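You operate a simulated robot arm through the tools that you are given. There is no shell and no other tool. Be economical: measure what you need, move in short steps, check, and stop when the job is done.

You run a simulated robot arm. Do the job below in one go: nothing can be reset, and whatever is moved stays where it is left.

JOB
Switch on, bring the wet block's echo to the line and store it.
Fine: Probe on the block, then turn the gain knob till the echo meets the yellow line; then press the green button. Set down upright: hand probe.

It is judged by the outcome, as a careful person would: the job done as asked, and still so three seconds after it is handed in. It fails if anything else is knocked over, pushed out of place, dropped, spilled or broken.

ROBOT AND FRAMES
A 6-joint arm with a two-finger parallel gripper, fixed in place. Base frame: the origin is at the foot of the arm, x ahead of it, y to its left, z up; the work surface is at about z = 920. Readings come in mm, degrees, newtons and seconds.
With the tool pointing down near the work surface it reaches from about 240 to 660 mm from the base axis. Its first joint turns from -66.0 to 66.0 degrees. Payload 2.9 kg.
The tool frame sits at the grasp point between the pads (the TCP): z along the fingers, y along the line on which they close. The tips reach 30 mm beyond it. The gripper opens to 110 mm. The fingers are 20 mm wide and 10 mm thick; the gripper's body (48 by 112 mm) begins 55 mm behind the TCP.
Orientation is told as [roll, pitch, yaw] about the base's x, y, z axes, in that order, counted from this pose: with the fingers straight down and closing along the base's y, the tool's x points along the base's -x, its y along +y and its z along -z.

CONTROLS
- The arm moves only by the tool send_rows. Its argument "increments" is a list of rows, each a list of 3 entries, a list of its own where there are three numbers: the shift along the tool's x, y, z in mm, then the turn, a rotation vector about the tool's x, y, z in degrees, then the closure, from 0 (fully open) to 1 (shut). In form: [[[dx, dy, dz], [ax, ay, az], grip], ...]. A call has 1 to 8 rows; each row shifts and turns the commanded pose from where the row before left it, along the tool's axes as they then stand. Rows are played at 5 a second. More than 50 mm and 8.6 degrees between two rows, or a gripper value outside its range, and nothing of the call is played. A pose out of reach is approached as far as the arm can. The call stops where the force on the tool passes 40 N (or 10 N more than at its start, if that is more) or the arm is blocked; 0.2 s more then pass. The fingers move at their own pace (about 108 mm/s each) and stop on an object; they squeeze with about 39 N. The grip force told is the motor's: it shows also when the fingers shut on nothing. Time passes only in rows, and 0.2 s behind the last, so rows that do not move let the fingers close. It gives the time, the measured TCP pose, the force on the tool (base axes), the opening and the grip force at its end, in the units of the frame above (readings bear some noise), with the torque about the TCP (base axes, N m) and any sound that the robot's microphone picked up.
- Cameras (640 x 400 px; columns grow to the right, rows downward): "scene" is fixed at [100.7, 448, 1397.3]; the picture's right is [-0.61, -0.79, 0.00], its down [-0.36, 0.28, -0.89] and it looks along [0.70, -0.54, -0.46] (base axes); focal length 214 px, centre (320, 200). "wrist" rides on the gripper at [72, 17, -103] in the tool frame; the picture's right is [-0.23, 0.97, 0.00], its down [-0.76, -0.18, -0.62] and it looks along [-0.61, -0.14, 0.78] (tool axes); focal length 222 px, centre (320, 200).
- snapshot(camera): a new picture of that camera. It takes no simulated time.
- measure_at(camera, pixels): for up to 12 pixels [column, row] of the newest picture of that camera ("zoom" is the newest enlarged one), the place [x, y, z] in the base frame of the surface seen there, good to about 2 mm, but the place of the scene camera against the robot may be out by one fixed shift of up to 12 mm in any direction. It takes no simulated time.
- inspect(camera, box): a new picture of the part [left, top, right, bottom] of that camera's present view, enlarged. It takes no simulated time.
- job_done(): hands the job in; it is judged then, once.

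Work in short steps. Measure before you move; look again where a grasp or a placing could have gone wrong, and mend it. You have 80 turns and 34 pictures in all, those below and enlarged ones among them. Open the gripper and draw the arm clear of the work before you hand the job in, unless the task says otherwise; then end with one line.

The tools are called after "Request:" as a command line: name --argument value ..., lists and objects as JSON in quotes. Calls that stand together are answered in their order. send_rows: Moves the arm, as the interface text tells. Its arguments: {"type":"object","properties":{"increments":{"type":"array","items":{"type":"array"}}},"required":["increments"]} The other tools are called the same way: snapshot (camera) takes a picture; measure_at (camera, pixels) gives the place of the surface under pixels of a picture; inspect (camera, box) takes an enlarged picture of a part of a camera's view; job_done () hands the job in.

At the start:

```text
clock: 0.0
eef_pos: [329.4, 137.1, 1340.1]
tool_rot: [0.0, -0.1, 0.0]
contact_force: [-0.4, 0.0, -0.2]
wrist_torque: [-0.01, 0.01, -0.01]
grip_width: 109.9
finger_force: 0.0
```

scene: 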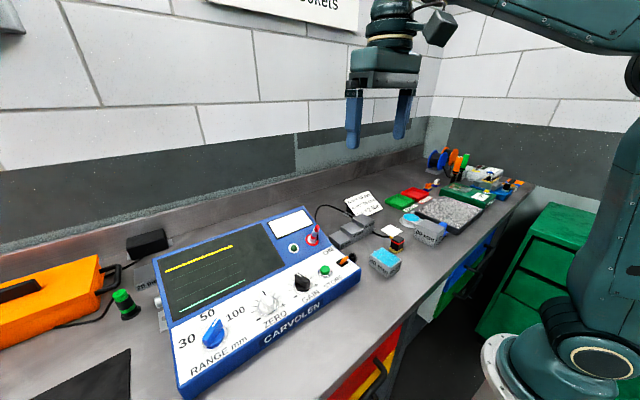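
wrist: 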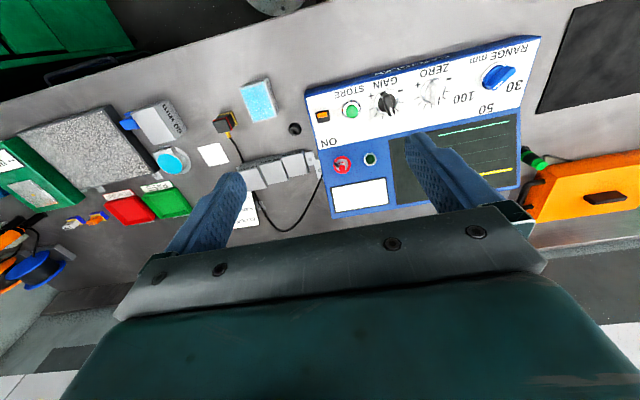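

The scene shows the flaw detector box (160-360, 210-395), steps block near (355,232), blocks near (385,262) and (430,232). I enlarge both areas to identify the items.

Request:
inspect --camera "scene" --box '[310, 170, 470, 290]'

Request:
inspect --camera "scene" --box '[140, 200, 380, 370]'

Request:
inspect --camera "wrist" --box '[90, 60, 330, 230]'

```text
3.33 times, centred on (390, 230) of scene
```

zoom: 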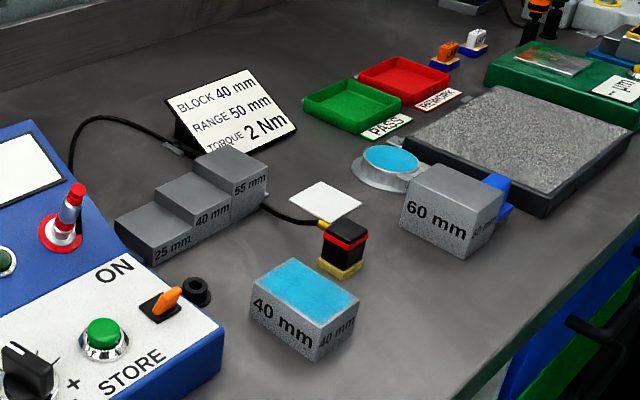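

```text
2.35 times, centred on (260, 285) of scene
```

zoom: 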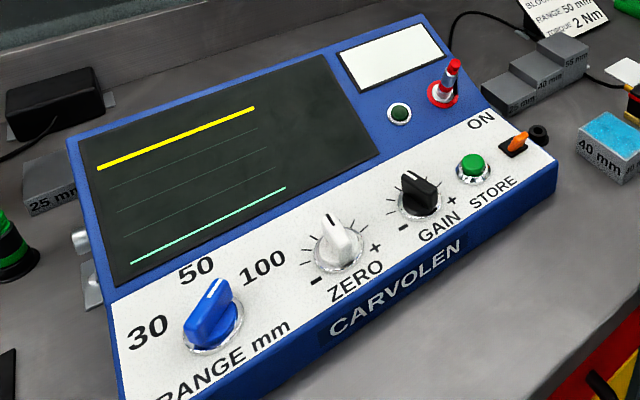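

```text
2.35 times, centred on (210, 145) of wrist
```

zoom: 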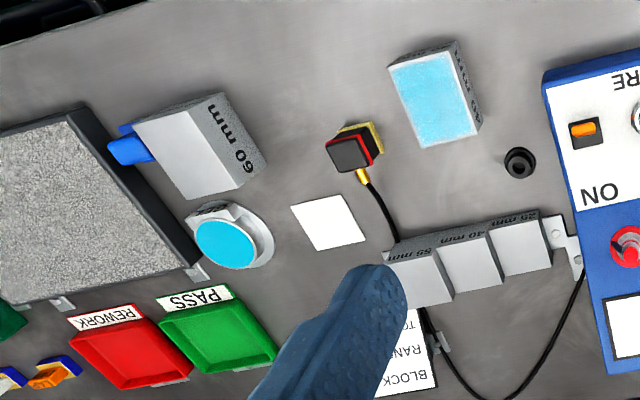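

The 40 mm block has the wet blue top; the probe (black/red, yellow sole) stands beside it, its cable running back. In the wrist zoom I measure the block top corners (390,65),(452,52),(482,130),(425,147), the probe (350,150), the switch (585,130), and in the wrist picture the knob, button and panel.

Request:
measure_at --camera "zoom" --pixels '[[390, 67], [455, 52], [480, 130], [426, 146], [330, 145], [365, 138], [372, 165], [338, 171], [350, 155], [379, 140], [586, 129], [363, 180]]'

Request:
measure_at --camera "wrist" --pixels '[[387, 103], [350, 108], [385, 112], [370, 125], [323, 115], [330, 105], [360, 88], [345, 165], [370, 158], [410, 125], [497, 75], [270, 173]]'

Request:
inspect --camera "wrist" --box '[300, 40, 540, 210]'

```text
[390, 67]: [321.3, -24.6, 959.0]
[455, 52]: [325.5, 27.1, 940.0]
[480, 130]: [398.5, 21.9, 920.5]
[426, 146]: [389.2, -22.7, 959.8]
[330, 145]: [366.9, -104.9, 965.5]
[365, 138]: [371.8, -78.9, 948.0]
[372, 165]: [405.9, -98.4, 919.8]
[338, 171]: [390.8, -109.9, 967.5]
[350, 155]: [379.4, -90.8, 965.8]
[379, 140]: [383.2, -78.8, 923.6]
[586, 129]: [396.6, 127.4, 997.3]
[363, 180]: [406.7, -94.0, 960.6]
```

```text
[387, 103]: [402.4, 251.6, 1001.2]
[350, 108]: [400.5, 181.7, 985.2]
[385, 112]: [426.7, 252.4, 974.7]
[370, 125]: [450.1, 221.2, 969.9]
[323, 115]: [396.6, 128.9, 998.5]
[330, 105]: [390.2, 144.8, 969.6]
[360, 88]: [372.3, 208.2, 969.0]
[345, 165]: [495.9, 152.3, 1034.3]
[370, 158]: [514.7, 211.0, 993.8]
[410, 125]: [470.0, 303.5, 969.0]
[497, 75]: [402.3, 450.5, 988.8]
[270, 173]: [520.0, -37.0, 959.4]
```

```text
2.35 times, centred on (420, 125) of wrist
```

zoom: 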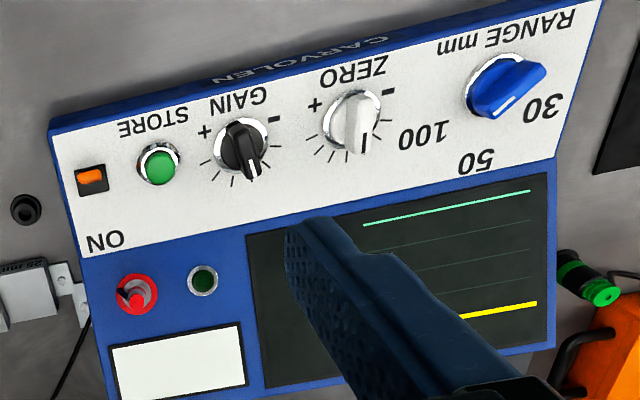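

The red piece at the corner is the probe's cable plug; the orange rocker by "ON" is the switch. I move the wrist camera over the panel to see the switch and knob pointers closely.

Request:
send_rows --increments '[[[6, 20, 36], [0, 0, 0], 0], [[6, 20, 36], [0, 0, 0], 0], [[6, 20, 36], [0, 0, 0], 0], [[6, 20, 36], [0, 0, 0], 0], [[6, 20, 36], [0, 0, 0], 0]]'

Request:
snapshot --camera "wrist"

```text
clock: 1.2
eef_pos: [298.5, 236.9, 1161.2]
tool_rot: [0.1, 0.0, -0.1]
contact_force: [-1.0, -0.6, -0.1]
wrist_torque: [-0.02, -0.03, 0.0]
grip_width: 109.8
finger_force: 0.1
```

```text
27 pictures are left
```

wrist: 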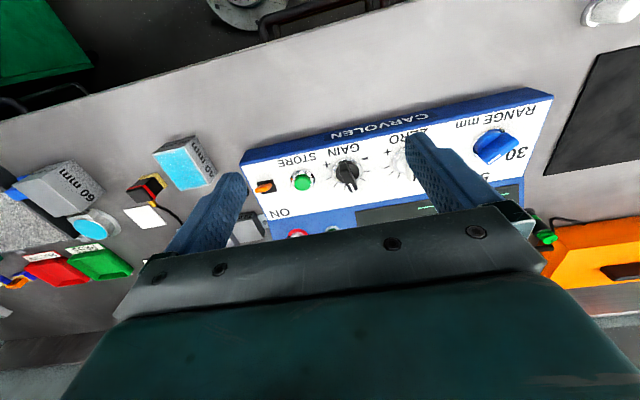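

The panel is between columns 240 and 550, rows 95-240. I enlarge it to read the switch and the knobs.

Request:
inspect --camera "wrist" --box '[235, 130, 395, 240]'

Request:
inspect --camera "scene" --box '[170, 290, 270, 370]'

Request:
inspect --camera "scene" --box '[280, 220, 380, 300]'

```text
3.64 times, centred on (315, 185) of wrist
```

zoom: 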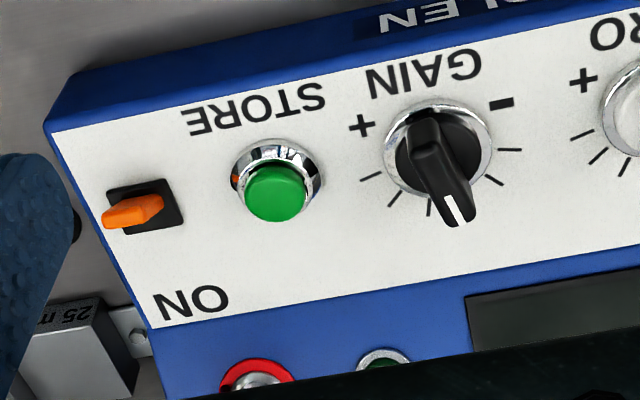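

```text
5.00 times, centred on (220, 330) of scene
```

zoom: 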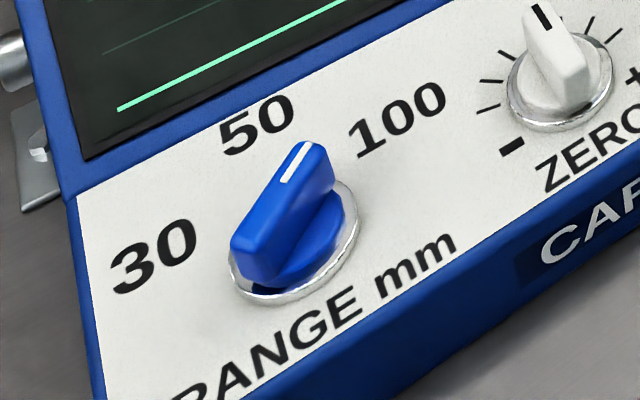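

```text
5.00 times, centred on (330, 260) of scene
```

zoom: 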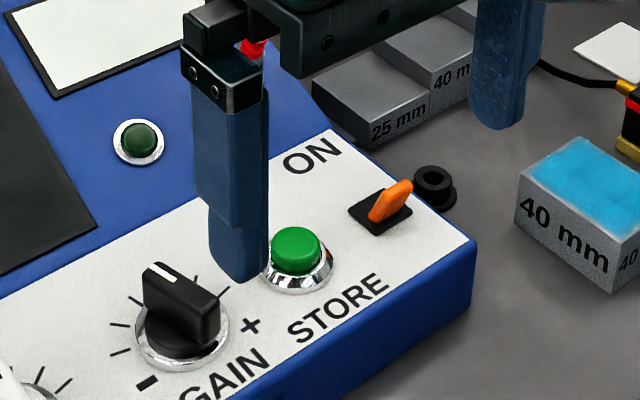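

The switch lever leans toward -y (off, away from the panel middle?) and the range knob's pointer must be compared with its labels. I measure pointer ends and labels (scene pixels 231,319; 218,339; labels 221,315; 250,314; 201,341), gain pointer and the switch and its surround.

Request:
measure_at --camera "scene" --pixels '[[231, 320.5], [219, 338], [221, 315], [250, 314], [201, 341], [216, 345], [241.4, 335], [226, 350.5]]'

Request:
measure_at --camera "zoom" --pixels '[[160, 270], [205, 318], [295, 240], [402, 184], [375, 215], [355, 212], [385, 233], [411, 208], [325, 150], [455, 240], [435, 190], [225, 330]]'

Request:
measure_at --camera "wrist" --pixels '[[266, 188], [274, 187], [262, 180], [280, 179], [285, 191], [267, 194], [303, 182], [347.5, 168], [352.5, 185], [355, 155], [265, 204], [250, 166]]'

```text
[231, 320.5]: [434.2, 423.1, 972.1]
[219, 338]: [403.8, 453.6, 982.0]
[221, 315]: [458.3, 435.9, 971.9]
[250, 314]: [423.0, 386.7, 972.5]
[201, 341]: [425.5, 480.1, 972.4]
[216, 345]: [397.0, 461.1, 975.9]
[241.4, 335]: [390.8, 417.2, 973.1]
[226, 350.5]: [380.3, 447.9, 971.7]
```

```text
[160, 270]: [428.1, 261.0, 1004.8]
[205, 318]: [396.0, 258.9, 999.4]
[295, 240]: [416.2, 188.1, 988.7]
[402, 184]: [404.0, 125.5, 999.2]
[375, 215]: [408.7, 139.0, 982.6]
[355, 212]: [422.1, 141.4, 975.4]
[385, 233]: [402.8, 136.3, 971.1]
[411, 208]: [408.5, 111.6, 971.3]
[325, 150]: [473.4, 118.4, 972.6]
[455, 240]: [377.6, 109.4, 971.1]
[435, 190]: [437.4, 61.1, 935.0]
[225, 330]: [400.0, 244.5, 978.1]
```

```text
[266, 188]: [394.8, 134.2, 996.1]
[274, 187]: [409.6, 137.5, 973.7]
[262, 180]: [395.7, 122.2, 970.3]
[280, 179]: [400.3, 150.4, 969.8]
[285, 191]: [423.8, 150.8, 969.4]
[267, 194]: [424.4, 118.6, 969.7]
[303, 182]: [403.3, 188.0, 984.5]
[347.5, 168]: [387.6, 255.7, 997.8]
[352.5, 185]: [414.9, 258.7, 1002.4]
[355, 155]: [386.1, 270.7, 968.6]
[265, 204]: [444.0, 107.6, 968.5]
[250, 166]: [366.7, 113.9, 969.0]
```

The scene readings sit about +12 mm in x against the wrist's. To settle where the range knob points I measure along its white line.

Request:
measure_at --camera "scene" --pixels '[[230.5, 321], [229, 323], [227.5, 325.5], [225, 329], [222, 333], [233, 328], [218, 337]]'

Request:
measure_at --camera "wrist" --pixels '[[480, 158], [486, 155], [495, 148], [503, 142], [510, 138], [515, 145], [515, 153]]'

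Request:
inspect --camera "wrist" --box '[450, 90, 560, 200]'

```text
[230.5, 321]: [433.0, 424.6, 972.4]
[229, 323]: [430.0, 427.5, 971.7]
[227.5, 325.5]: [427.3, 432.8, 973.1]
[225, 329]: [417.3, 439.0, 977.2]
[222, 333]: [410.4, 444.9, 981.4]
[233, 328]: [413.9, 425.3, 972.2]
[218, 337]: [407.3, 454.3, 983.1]
```

```text
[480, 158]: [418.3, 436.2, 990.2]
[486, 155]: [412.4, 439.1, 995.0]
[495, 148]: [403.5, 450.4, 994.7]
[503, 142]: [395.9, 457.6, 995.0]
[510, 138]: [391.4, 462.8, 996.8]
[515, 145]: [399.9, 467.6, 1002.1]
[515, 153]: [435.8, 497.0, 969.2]
```

```text
3.64 times, centred on (505, 145) of wrist
```

zoom: 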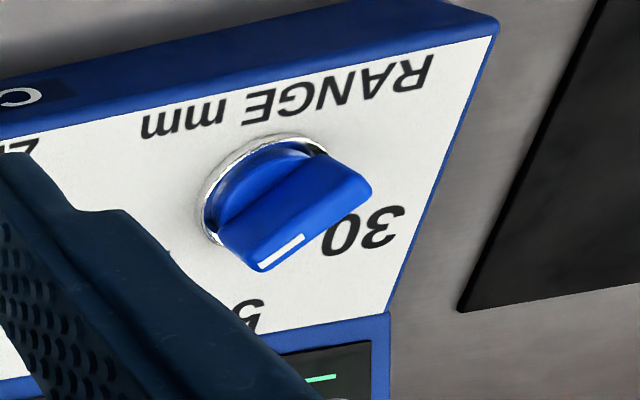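

The pointer of the range knob is at about 45° toward 100; I will consider that once the screen is live. The switch lever's tip is at about (395,131,997) leaning to -x, with "ON" on the +x side, so I close the fingers and place the tip before it on the -x side at low height.

Request:
send_rows --increments '[[[-12, -26, 20], [0, 0, 0], 1], [[-12, -26, 20], [0, 0, 0], 1], [[-12, -27, 25], [0, 0, 0], 1], [[-12, -27, 25], [0, 0, 0], 1], [[-12, 0, 25], [0, 0, 0], 1], [[-6, 0, 28], [0, 0, 0], 1]]'

Request:
inspect --camera "scene" --box '[280, 200, 400, 300]'

```text
clock: 2.6
eef_pos: [365.1, 131.1, 1016.7]
tool_rot: [-0.1, 0.1, 0.0]
contact_force: [0.8, -0.7, -0.6]
wrist_torque: [0.0, 0.0, 0.01]
grip_width: 0.0
finger_force: 37.1
```

```text
4.00 times, centred on (340, 250) of scene
```

zoom: 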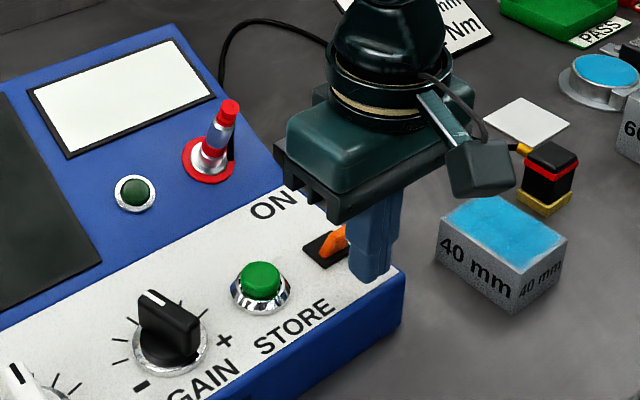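

The fingertip stands just in front of the lever. I push in +x by 42 mm in small steps.

Request:
send_rows --increments '[[[-8, 0, 0], [0, 0, 0], 1], [[-8, 0, 0], [0, 0, 0], 1], [[-7, 0, 0], [0, 0, 0], 1], [[-7, 0, 0], [0, 0, 0], 1], [[-6, 0, 0], [0, 0, 0], 1], [[-6, 0, 0], [0, 0, 0], 1]]'

Request:
inspect --camera "scene" --box '[140, 190, 400, 370]'

```text
clock: 4.0
eef_pos: [402.6, 130.0, 1018.8]
tool_rot: [0.0, 0.6, 0.3]
contact_force: [-32.6, -0.7, 14.2]
wrist_torque: [0.32, 0.83, -0.16]
grip_width: 0.3
finger_force: 37.6
```

```text
2.22 times, centred on (270, 280) of scene
```

zoom: 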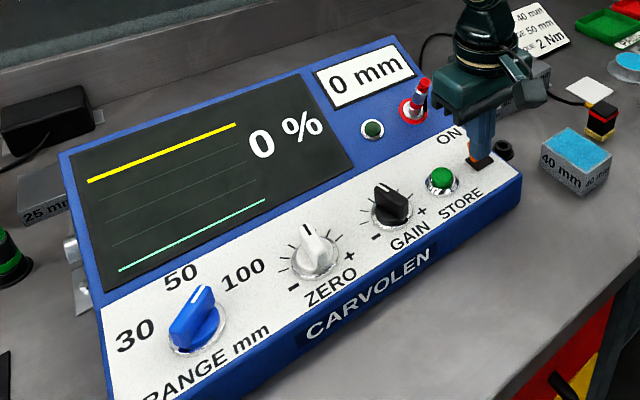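

Switched on: the screen now reads "0 %" and "0 mm". I back off, rise, and go to view the probe and wet block with the wrist camera.

Request:
send_rows --increments '[[[16, 0, 0], [0, 0, 0], 1], [[0, 0, -45], [0, 0, 0], 1], [[0, 0, -40], [0, 0, 0], 1], [[25, -35, -15], [0, 0, 0], 0], [[25, -38, -10], [0, 0, 0], 0], [[25, -38, -10], [0, 0, 0], 0], [[25, -38, -10], [0, 0, 0], 0], [[15, 0, 0], [0, 0, 0], 0]]'

Request:
snapshot --camera "wrist"

```text
clock: 5.8
eef_pos: [275.5, -16.9, 1147.5]
tool_rot: [0.0, 0.0, 0.1]
contact_force: [-0.5, 0.5, -0.4]
wrist_torque: [-0.03, -0.05, -0.01]
grip_width: 109.7
finger_force: 0.1
```

```text
20 pictures are left
```

wrist: 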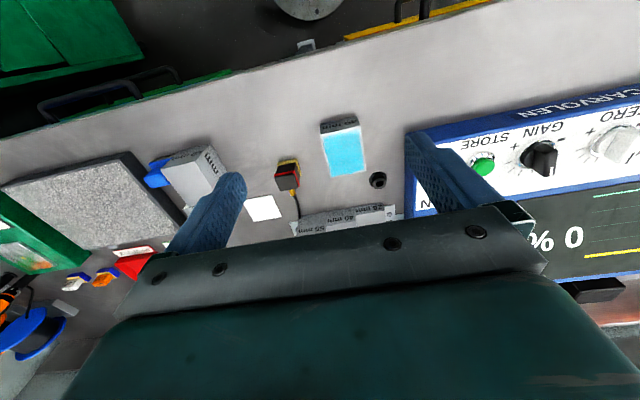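

Request:
inspect --camera "wrist" --box '[250, 110, 400, 220]'

```text
3.64 times, centred on (325, 165) of wrist
```

zoom: 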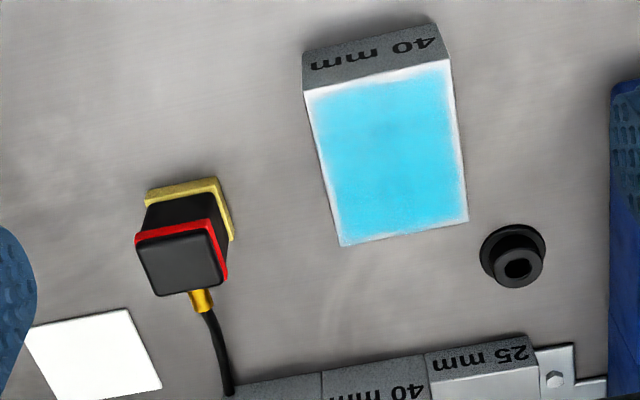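

The probe top has corners about (138,244),(212,233),(225,282),(157,295) in the zoom; block top (304,90),(450,60),(468,220),(341,246). I measure these.

Request:
measure_at --camera "zoom" --pixels '[[142, 247], [209, 237], [221, 279], [160, 292], [180, 262], [308, 94], [446, 66], [464, 217], [344, 242], [385, 150], [202, 300], [232, 236]]'

```text
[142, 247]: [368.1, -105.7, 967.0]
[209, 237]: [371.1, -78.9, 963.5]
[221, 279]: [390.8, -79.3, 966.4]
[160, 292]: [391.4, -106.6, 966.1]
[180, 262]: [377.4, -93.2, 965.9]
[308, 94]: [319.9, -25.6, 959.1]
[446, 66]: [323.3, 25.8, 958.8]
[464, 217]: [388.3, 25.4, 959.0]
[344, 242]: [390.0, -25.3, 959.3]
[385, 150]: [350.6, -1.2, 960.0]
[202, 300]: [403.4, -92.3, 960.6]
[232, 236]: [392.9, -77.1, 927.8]
```

Probe centre is (380,-93), top 966, about 28 mm wide in y; block top centre (355,0), z 959. I go over the probe with the fingers half closed, then descend to grasp height.

Request:
send_rows --increments '[[[-27, -19, 18], [0, 0, 0], 0.45], [[-26, -19, 18], [0, 0, 0], 0.45], [[-26, -19, 18], [0, 0, 0], 0.45], [[-25.5, -19, 18], [0, 0, 0], 0.45], [[0, 0, 25], [0, 0, 0], 0.45], [[0, 0, 30], [0, 0, 0], 0.45]]'

Request:
snapshot --camera "scene"

```text
clock: 7.2
eef_pos: [382.1, -93.2, 1020.2]
tool_rot: [0.0, -0.1, -0.1]
contact_force: [0.5, -0.4, 0.4]
wrist_torque: [0.02, -0.03, -0.03]
grip_width: 60.4
finger_force: 0.0
```

```text
18 pictures are left
```

scene: 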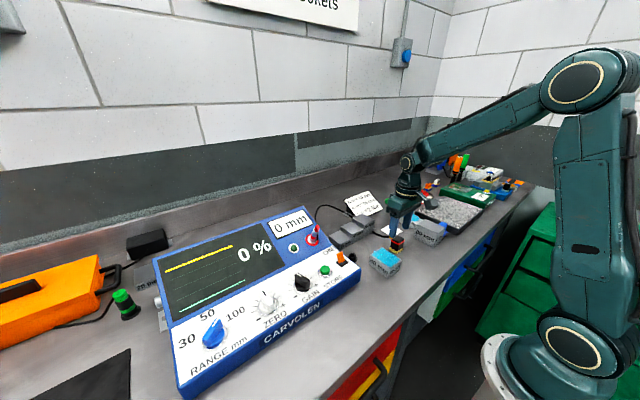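

The gripper is aligned above the probe; I descend 52 mm and close.

Request:
send_rows --increments '[[[1, 0, 26], [0, 0, 0], 0.45], [[1, 0, 26], [0, 0, 0], 0.45], [[0, 0, 0], [0, 0, 0], 1], [[0, 0, 0], [0, 0, 0], 1], [[0, 0, 0], [0, 0, 0], 1]]'

Request:
inspect --camera "scene" --box '[340, 180, 460, 290]'

```text
clock: 8.4
eef_pos: [379.0, -94.0, 968.7]
tool_rot: [-0.1, 0.0, 0.0]
contact_force: [0.3, -0.7, 0.5]
wrist_torque: [-0.03, -0.03, 0.0]
grip_width: 31.4
finger_force: 38.5
```

```text
3.64 times, centred on (400, 235) of scene
```

zoom: 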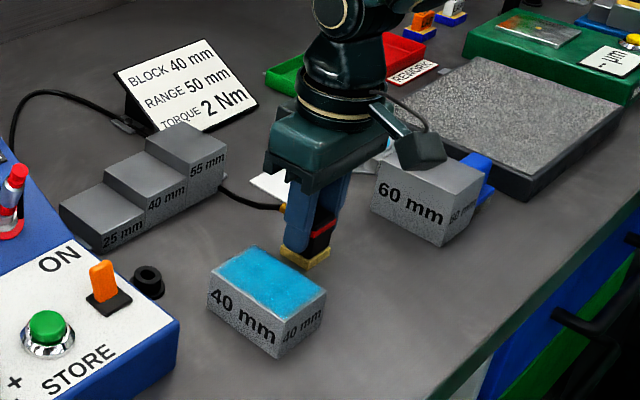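

The probe is held (31.4 mm). I lift 60 mm and carry it over the wet block's centre.

Request:
send_rows --increments '[[[0, 0, -30], [0, 0, 0], 1], [[0, 0, -30], [0, 0, 0], 1], [[6, 23, 0], [0, 0, 0], 1], [[6, 24, 0], [0, 0, 0], 1], [[6, 24, 0], [0, 0, 0], 1], [[6, 23, 0], [0, 0, 0], 1], [[0, 0, 0], [0, 0, 0], 1]]'

Request:
inspect --camera "scene" --box '[310, 180, 450, 300]'

```text
clock: 10.0
eef_pos: [356.2, -0.2, 1029.1]
tool_rot: [-0.1, 0.0, 0.1]
contact_force: [-0.2, 0.6, 1.2]
wrist_torque: [0.0, 0.01, -0.04]
grip_width: 0.0
finger_force: 38.0
```

```text
3.33 times, centred on (380, 240) of scene
```

zoom: 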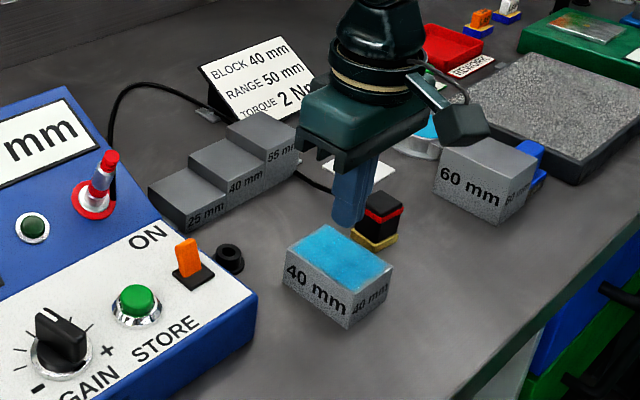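

The fingers closed on nothing: the probe slipped out and still stands upright at its place. I go back to view it closely.

Request:
send_rows --increments '[[[20, -17, -20], [0, 0, 0], 0.45], [[25, -20, -20], [0, 0, 0], 0.45], [[25, -20, -20], [0, 0, 0], 0.45], [[10, -20, 0], [0, 0, 0], 0.45]]'

Request:
inspect --camera "wrist" --box '[230, 80, 410, 210]'

Request:
inspect --camera "scene" --box '[370, 220, 425, 260]'

```text
clock: 11.0
eef_pos: [274.5, -76.3, 1089.7]
tool_rot: [0.1, 0.0, 0.1]
contact_force: [0.1, -0.5, 0.1]
wrist_torque: [0.01, -0.01, 0.02]
grip_width: 60.8
finger_force: 0.2
```

```text
3.08 times, centred on (320, 145) of wrist
```

zoom: 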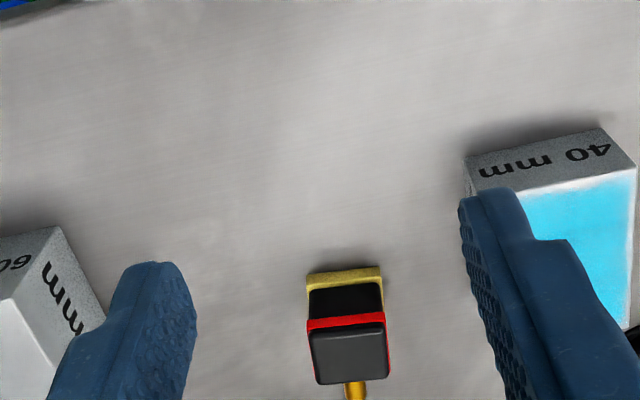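

```text
10.00 times, centred on (398, 240) of scene
```

zoom: 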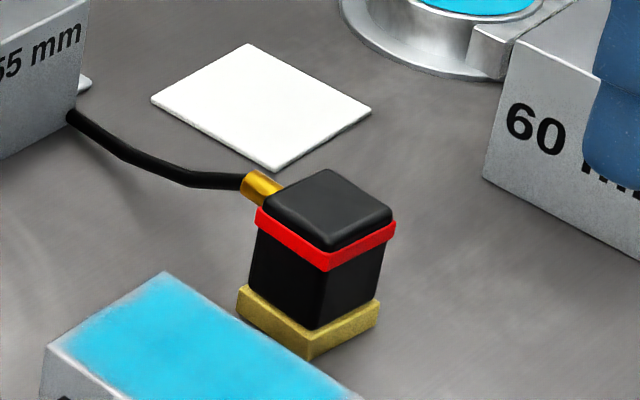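

I measure the probe again: top corners at wrist (318,187),(341,186),(342,201),(319,204), and body/sole points.

Request:
measure_at --camera "wrist" --pixels '[[318.5, 189], [340, 187.5], [341, 200], [320, 203], [329, 195], [318, 170], [338, 168], [318, 175], [339, 175], [330, 177], [316.5, 185], [344, 183]]'

Request:
measure_at --camera "zoom" --pixels '[[330, 175], [268, 208], [330, 250], [390, 210], [330, 262], [322, 320], [252, 285], [378, 292], [308, 350], [240, 300], [378, 315], [262, 240]]'

```text
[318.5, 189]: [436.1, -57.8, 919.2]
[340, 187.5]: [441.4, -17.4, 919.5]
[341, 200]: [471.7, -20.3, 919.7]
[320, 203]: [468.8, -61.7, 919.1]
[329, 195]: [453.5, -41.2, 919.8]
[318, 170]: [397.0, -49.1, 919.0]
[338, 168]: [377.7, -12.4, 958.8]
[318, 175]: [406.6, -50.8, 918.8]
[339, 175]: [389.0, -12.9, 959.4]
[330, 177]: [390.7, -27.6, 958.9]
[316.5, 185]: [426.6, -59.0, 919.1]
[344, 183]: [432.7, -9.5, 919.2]
```

```text
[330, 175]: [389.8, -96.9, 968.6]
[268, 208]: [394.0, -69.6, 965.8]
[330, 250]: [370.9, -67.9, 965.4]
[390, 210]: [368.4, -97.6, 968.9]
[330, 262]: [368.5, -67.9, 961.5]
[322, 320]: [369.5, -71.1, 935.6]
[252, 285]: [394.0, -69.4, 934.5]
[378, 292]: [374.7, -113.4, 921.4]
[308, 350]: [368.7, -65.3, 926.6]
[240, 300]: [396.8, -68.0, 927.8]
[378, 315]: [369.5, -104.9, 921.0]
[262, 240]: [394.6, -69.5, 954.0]
```

Those wrist readings belonged to the older picture; I take a fresh one and measure again.

Request:
snapshot --camera "wrist"

Request:
measure_at --camera "wrist" --pixels '[[318.5, 189], [340, 187.5], [341, 200], [320, 203], [329, 195], [318, 170], [338, 168], [318.5, 179], [339, 177], [330, 177], [316.8, 185], [343.5, 183]]'

```text
13 pictures are left
```

wrist: 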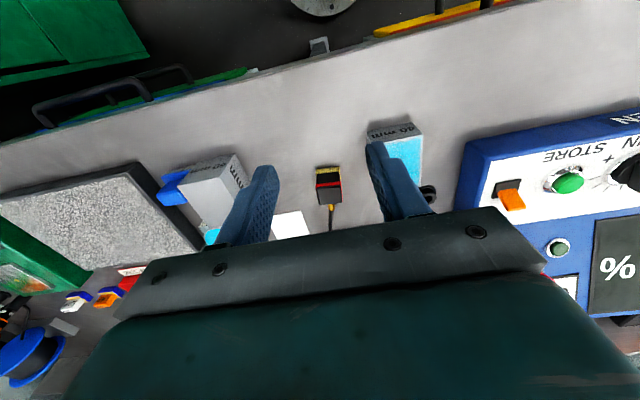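

```text
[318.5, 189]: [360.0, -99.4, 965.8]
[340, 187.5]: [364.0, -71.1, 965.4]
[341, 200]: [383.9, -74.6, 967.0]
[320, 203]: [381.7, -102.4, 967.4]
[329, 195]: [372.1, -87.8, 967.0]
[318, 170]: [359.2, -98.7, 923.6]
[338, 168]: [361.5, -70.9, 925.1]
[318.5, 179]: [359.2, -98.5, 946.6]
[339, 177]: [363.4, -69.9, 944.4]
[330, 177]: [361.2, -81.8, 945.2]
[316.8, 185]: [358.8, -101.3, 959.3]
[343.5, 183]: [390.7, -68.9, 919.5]
```

The probe moved slightly: centre now (372,-87), and its top edge shows a yaw of about -8°, so my earlier grip was on its corners. I turn 8° to match, go over it, and descend deeper (TCP 956) before closing.

Request:
send_rows --increments '[[[0, 0, 0], [0, 0, 8], 0.45], [[-33, 1.2, 10], [0, 0, 0], 0.45], [[-33, 1.2, 10], [0, 0, 0], 0.45], [[-32, 1.1, 15], [0, 0, 0], 0.45], [[0, 0, 30], [0, 0, 0], 0.45], [[0, 0, 35], [0, 0, 0], 0.45], [[0, 0, 33.5], [0, 0, 0], 0.45]]'

Request:
send_rows --increments '[[[0, 0, 0], [0, 0, 0], 1], [[0, 0, 0], [0, 0, 0], 1], [[0, 0, 0], [0, 0, 0], 1], [[0, 0, 0], [0, 0, 0], 1]]'

Request:
send_rows --increments '[[[0, 0, -5], [0, 0, 0], 1], [[0, 0, -10], [0, 0, 0], 1], [[0, 0, -10], [0, 0, 0], 1], [[0, 0, -10], [0, 0, 0], 1], [[0, 0, 0], [0, 0, 0], 1]]'

```text
clock: 12.6
eef_pos: [372.4, -85.9, 954.0]
tool_rot: [-0.1, 0.0, -8.0]
contact_force: [-0.4, -0.1, -0.1]
wrist_torque: [0.01, -0.05, -0.02]
grip_width: 60.5
finger_force: 0.1
```

```text
clock: 13.6
eef_pos: [373.8, -86.8, 956.3]
tool_rot: [0.1, 0.0, -8.0]
contact_force: [1.3, 0.0, -0.3]
wrist_torque: [0.02, 0.0, -0.01]
grip_width: 33.2
finger_force: 39.3
```

```text
clock: 14.8
eef_pos: [373.4, -87.5, 991.8]
tool_rot: [0.1, 0.1, -8.1]
contact_force: [1.0, -0.3, -0.2]
wrist_torque: [-0.03, -0.03, -0.02]
grip_width: 33.3
finger_force: 38.6
```

It holds at 33.3 mm after lifting 35 mm. I lift a bit more and carry it slowly over the block.

Request:
send_rows --increments '[[[0, 0, -10], [0, 0, 0], 1], [[0, 0, -10], [0, 0, 0], 1], [[6, 17, 0], [0, 0, 0], 1], [[6, 17, 0], [0, 0, 0], 1], [[6, 17, 0], [0, 0, 0], 1], [[6, 17, 0], [0, 0, 0], 1], [[6, 16, 0], [0, 0, 0], 1], [[0, 0, 0], [0, 0, 0], 1]]'

Request:
inspect --camera "scene" --box '[310, 180, 450, 300]'

```text
clock: 16.6
eef_pos: [355.0, 0.2, 1011.6]
tool_rot: [0.0, 0.0, -8.0]
contact_force: [0.2, 0.1, -2.0]
wrist_torque: [-0.01, -0.01, -0.02]
grip_width: 33.3
finger_force: 39.4
```

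```text
3.33 times, centred on (380, 240) of scene
```

zoom: 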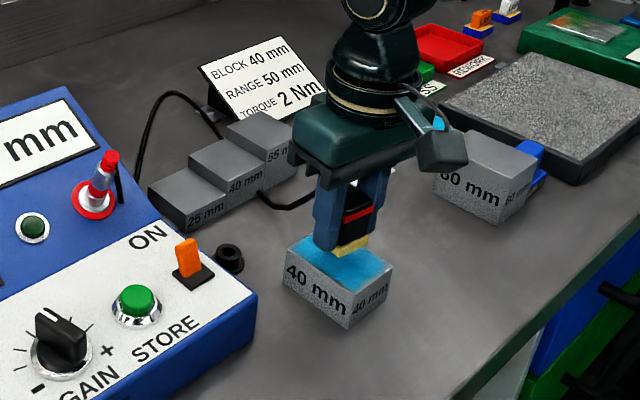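

The probe hangs upright over the block with about 15 mm to go. I lower gently and watch the force.

Request:
send_rows --increments '[[[0, 0, 8], [0, 0, 0], 1], [[0, 0, 4], [0, 0, 0], 1], [[0, 0, 2], [0, 0, 0], 1], [[0, 0, 1.5], [0, 0, 0], 1], [[0, 0, 0], [0, 0, 0], 1]]'

```text
clock: 17.8
eef_pos: [355.1, -0.0, 995.0]
tool_rot: [0.0, 0.0, -8.0]
contact_force: [0.2, -0.2, -0.4]
wrist_torque: [0.04, 0.0, -0.01]
grip_width: 33.3
finger_force: 38.8
```

Force is still near zero, so I lower another 2 mm in small steps.

Request:
send_rows --increments '[[[0, 0, 1], [0, 0, 0], 1], [[0, 0, 1], [0, 0, 0], 1], [[0, 0, 0], [0, 0, 0], 1]]'

Request:
inspect --camera "scene" --box '[160, 190, 420, 340]'

```text
clock: 18.6
eef_pos: [355.2, 0.4, 994.4]
tool_rot: [0.1, -0.1, -8.0]
contact_force: [-6.2, 0.7, 26.0]
wrist_torque: [0.14, 0.19, 0.02]
grip_width: 33.1
finger_force: 39.1
```

```text
2.46 times, centred on (290, 265) of scene
```

zoom: 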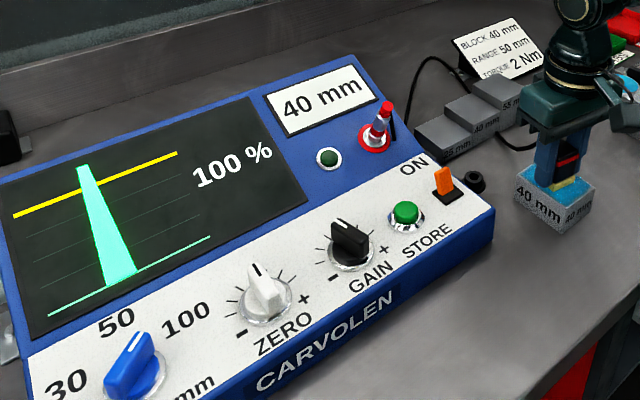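

Contact: the screen shows 40 mm with the echo at 100 %, over the yellow line. I ease the push by 1 mm, open, and rise clear.

Request:
send_rows --increments '[[[0, 0, -1], [0, 0, 0], 1], [[0, 0, 0], [0, 0, 0], 0.6], [[0, 0, 0], [0, 0, 0], 0.45], [[0, 0, 0], [0, 0, 0], 0.45], [[0, 0, -15], [0, 0, 0], 0.45], [[0, 0, -30], [0, 0, 0], 0.45], [[0, 0, -40], [0, 0, 0], 0.45]]'

Request:
inspect --camera "scene" --box '[160, 190, 420, 340]'

```text
clock: 20.2
eef_pos: [352.9, 0.5, 1079.5]
tool_rot: [0.0, 0.2, -7.9]
contact_force: [0.1, 0.3, 0.1]
wrist_torque: [-0.01, -0.02, 0.01]
grip_width: 60.5
finger_force: 0.0
```

```text
2.46 times, centred on (290, 265) of scene
```

zoom: 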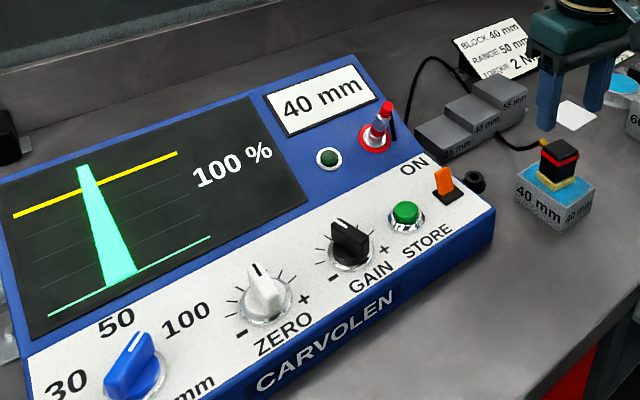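

The probe stands upright on the block and the echo reads steadily 40 mm, 100 %. I square the tool and move toward the gain knob for a close look.

Request:
send_rows --increments '[[[0, 0, -15], [0, 0, -8], 0.45], [[3, 39, 0], [0, 0, 0], 0.45], [[3, 39, 0], [0, 0, 0], 0.45], [[3, 39, 0], [0, 0, 0], 0.45], [[3, 39, 0], [0, 0, 0], 0.45], [[3, 39, 0], [0, 0, 0], 0.45], [[3, 39, 0], [0, 0, 0], 0.45], [[0, 36, 0], [0, 0, 0], 0.45]]'

Request:
inspect --camera "wrist" --box '[250, 120, 410, 220]'

```text
clock: 22.0
eef_pos: [337.4, 270.5, 1094.5]
tool_rot: [0.1, -0.1, 0.0]
contact_force: [0.4, -0.2, 0.0]
wrist_torque: [-0.04, -0.01, 0.02]
grip_width: 60.6
finger_force: 0.1
```

```text
4.00 times, centred on (330, 170) of wrist
```

zoom: 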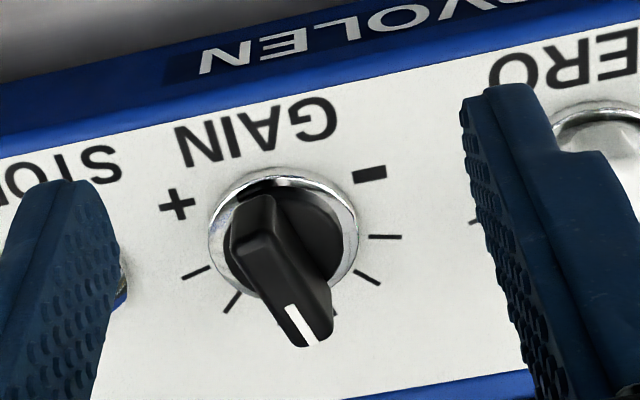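

The gain knob is centred near (285,245) with its bar pointing to (315,335) in the zoom. I measure the ring rim and bar corners.

Request:
measure_at --camera "zoom" --pixels '[[213, 240], [352, 230], [280, 182], [240, 240], [275, 233], [295, 340], [328, 325], [255, 240], [310, 325], [262, 200], [280, 285], [303, 310]]'

```text
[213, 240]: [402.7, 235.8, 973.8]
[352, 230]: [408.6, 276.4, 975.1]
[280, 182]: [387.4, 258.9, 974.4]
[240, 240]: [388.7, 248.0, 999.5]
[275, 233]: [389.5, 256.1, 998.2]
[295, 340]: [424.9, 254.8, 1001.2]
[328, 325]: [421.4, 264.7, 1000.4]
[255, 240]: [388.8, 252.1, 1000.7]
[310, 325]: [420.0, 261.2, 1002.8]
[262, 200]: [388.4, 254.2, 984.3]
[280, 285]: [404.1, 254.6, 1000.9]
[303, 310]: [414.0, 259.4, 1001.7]
```

Knob centre is (406,256.5), bar yaw about +13°, top at z 1002. I go above it, turn to 13°, descend to TCP 1012, and close gently.

Request:
send_rows --increments '[[[-34, -7, 0], [0, 0, 0], 0.6], [[-34.6, -7, 0], [0, 0, 0], 0.6], [[0, 0, 25], [0, 0, -6.5], 0.6], [[0, 0, 27], [0, 0, -6.5], 0.6], [[0, 0, 20], [0, 0, 0], 0.6], [[0, 0, 10], [0, 0, 0], 0.6]]'

Request:
send_rows --increments '[[[0, 0, 0], [0, 0, 0], 0.8], [[0, 0, 0], [0, 0, 0], 1], [[0, 0, 0], [0, 0, 0], 1]]'

Request:
inspect --camera "scene" --box '[160, 190, 420, 340]'

```text
clock: 23.4
eef_pos: [404.3, 257.1, 1012.6]
tool_rot: [0.0, 0.0, 13.2]
contact_force: [0.4, 0.6, -0.3]
wrist_torque: [0.03, 0.0, 0.03]
grip_width: 44.1
finger_force: 0.0
```

```text
clock: 24.2
eef_pos: [405.5, 253.5, 1011.2]
tool_rot: [-0.1, 0.1, 12.7]
contact_force: [1.9, -19.9, -0.5]
wrist_torque: [-0.32, -0.01, -0.07]
grip_width: 13.6
finger_force: 44.9
```

```text
2.46 times, centred on (290, 265) of scene
```

zoom: 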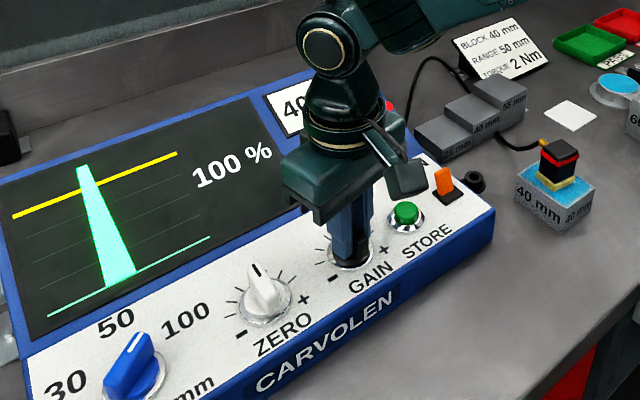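

The bar is gripped (13.6 mm) with some side load in -y; I shift 3 mm that way, then turn toward minus by 8°, and look.

Request:
send_rows --increments '[[[0, -3, 0], [0, 0, 0], 1], [[0, 0, 0], [0, 0, -4], 1], [[0, 0, 0], [0, 0, -4], 1], [[0, 0, 0], [0, 0, 0], 1]]'

Request:
inspect --camera "scene" --box '[160, 190, 420, 340]'

```text
clock: 25.2
eef_pos: [404.9, 253.7, 1011.8]
tool_rot: [0.1, 0.0, 21.3]
contact_force: [-0.1, -1.8, -1.2]
wrist_torque: [-0.49, 1.01, 0.0]
grip_width: 13.7
finger_force: 44.0
```

```text
2.46 times, centred on (290, 265) of scene
```

zoom: 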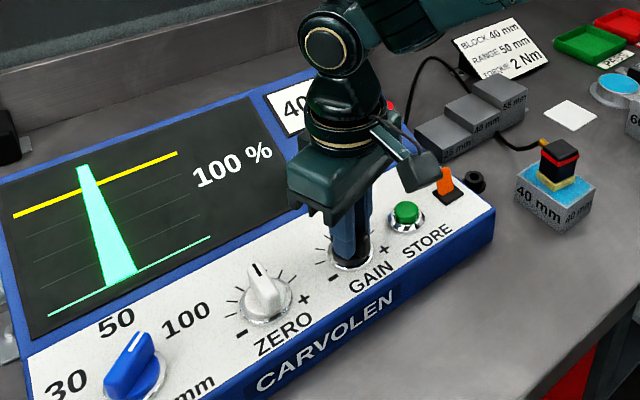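

Still 100 % (likely clipped at the top). I turn another 20° toward minus.

Request:
send_rows --increments '[[[0, 0, 0], [0, 0, -5], 1], [[0, 0, 0], [0, 0, -5], 1], [[0, 0, 0], [0, 0, -5], 1], [[0, 0, 0], [0, 0, -5], 1], [[0, 0, 0], [0, 0, 0], 1]]'

Request:
inspect --camera "scene" --box '[160, 190, 420, 340]'

```text
clock: 26.4
eef_pos: [406.6, 253.5, 1011.8]
tool_rot: [0.0, 0.0, 41.1]
contact_force: [1.9, 0.3, -3.2]
wrist_torque: [-0.82, 0.78, 0.02]
grip_width: 13.9
finger_force: 44.7
```

```text
2.46 times, centred on (290, 265) of scene
```

zoom: 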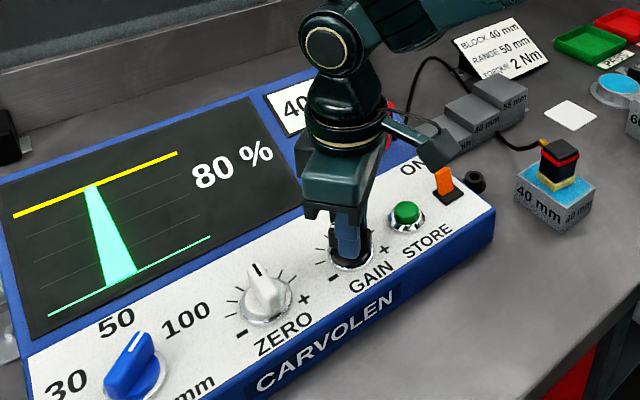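

The echo now reads 80 % and meets the yellow line. I open slowly, rise straight up and turn back square.

Request:
send_rows --increments '[[[0, 0, 0], [0, 0, 0], 0.8], [[0, 0, 0], [0, 0, 0], 0.6], [[0, 0, -20], [0, 0, 0], 0.6], [[0, 0, -30], [0, 0, 8.2], 0.6], [[0, 0, 0], [0, 0, 8.2], 1], [[0, 0, 0], [0, 0, 8.2], 1], [[0, 0, 0], [0, 0, 8.2], 1], [[0, 0, 0], [0, 0, 8.2], 1]]'

Request:
inspect --camera "wrist" --box '[200, 100, 440, 250]'

```text
clock: 28.2
eef_pos: [405.6, 252.9, 1061.8]
tool_rot: [0.0, 0.0, -0.1]
contact_force: [0.9, -0.3, 0.3]
wrist_torque: [0.03, 0.04, 0.01]
grip_width: 0.0
finger_force: 38.2
```

```text
2.67 times, centred on (320, 175) of wrist
```

zoom: 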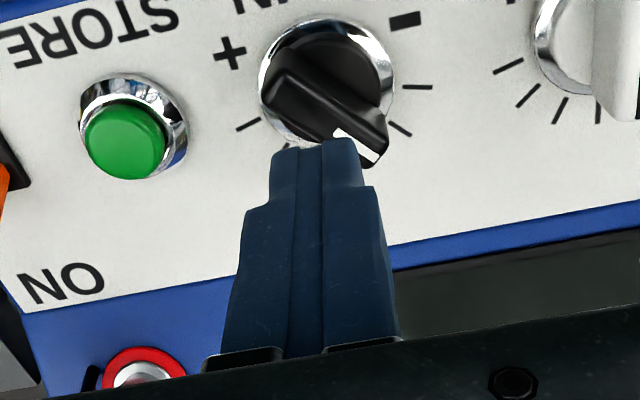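

The green button's cap is visible at (125,140) in the zoom; I measure its top.

Request:
measure_at --camera "zoom" --pixels '[[125, 138], [90, 140], [160, 135], [125, 108], [125, 172], [135, 80]]'

```text
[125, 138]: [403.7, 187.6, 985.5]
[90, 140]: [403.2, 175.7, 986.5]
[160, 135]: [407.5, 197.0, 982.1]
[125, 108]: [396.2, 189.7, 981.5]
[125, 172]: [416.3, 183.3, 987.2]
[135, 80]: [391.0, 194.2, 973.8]
```

Button centre is (405,187), top z 986. I move above it and come down to just over the cap.

Request:
send_rows --increments '[[[0.5, -33, -5], [0, 0, 0], 1], [[0, -33, 0], [0, 0, 0], 1], [[0, 0, 25], [0, 0, 0], 1], [[0, 0, 18], [0, 0, 0], 1], [[0, 0, 0], [0, 0, 0], 1]]'

Request:
send_rows --increments '[[[0, 0, 4], [0, 0, 0], 1], [[0, 0, 3], [0, 0, 0], 1], [[0, 0, 3], [0, 0, 0], 1], [[0, 0, 2], [0, 0, 0], 1], [[0, 0, 2], [0, 0, 0], 1]]'

Request:
inspect --camera "scene" --box '[160, 190, 420, 340]'

```text
clock: 29.4
eef_pos: [405.4, 185.4, 1024.4]
tool_rot: [0.0, 0.1, 0.0]
contact_force: [-0.3, 1.0, -0.2]
wrist_torque: [-0.02, 0.02, -0.01]
grip_width: 0.2
finger_force: 37.2
```

```text
clock: 30.6
eef_pos: [404.0, 187.6, 1010.2]
tool_rot: [0.0, 0.0, 0.0]
contact_force: [-1.3, -0.1, 4.2]
wrist_torque: [-0.01, 0.07, 0.02]
grip_width: 0.0
finger_force: 37.9
heard: click
```

```text
2.46 times, centred on (290, 265) of scene
```

zoom: 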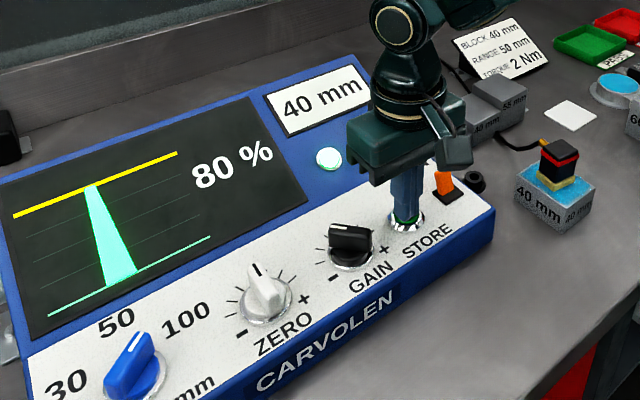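

Click heard, the lamp is lit, and the echo stands at 80 %, 40 mm. I rise, draw back and open the gripper.

Request:
send_rows --increments '[[[0, 0, -15], [0, 0, 0], 1], [[0, 0, -40], [0, 0, 0], 1], [[0, 0, -45], [0, 0, 0], 1], [[0, 0, -45], [0, 0, 0], 0.5], [[20, 0, -40], [0, 0, 0], 0], [[20, 0, -40], [0, 0, 0], 0], [[0, 0, 0], [0, 0, 0], 0]]'

Request:
snapshot --camera "scene"

```text
clock: 32.2
eef_pos: [364.9, 187.3, 1235.9]
tool_rot: [0.0, 0.1, 0.0]
contact_force: [-0.6, -0.5, 0.2]
wrist_torque: [0.04, 0.0, -0.01]
grip_width: 110.1
finger_force: 0.0
```

```text
3 pictures are left
```

scene: 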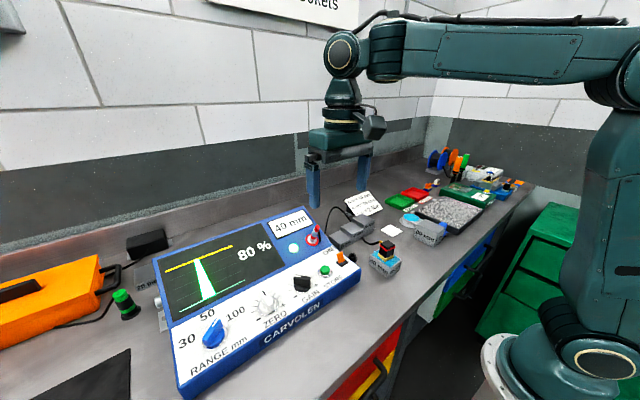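

The lamp (293,247) is lit, the echo is at 80 % on the line, the probe stands upright on the block (387,250), and the arm is clear. I hand the job in.

Request:
job_done

```text
The job is handed in.
```

The instrument is on, the wet 40 mm block's echo is on the yellow line at 80 % and stored, and the probe stands upright on the block; on the first try the probe slipped from the grip and shifted about 10 mm but stayed upright, and I left the range knob at 100 (the bench card says 50) because the job didn't ask to change it.
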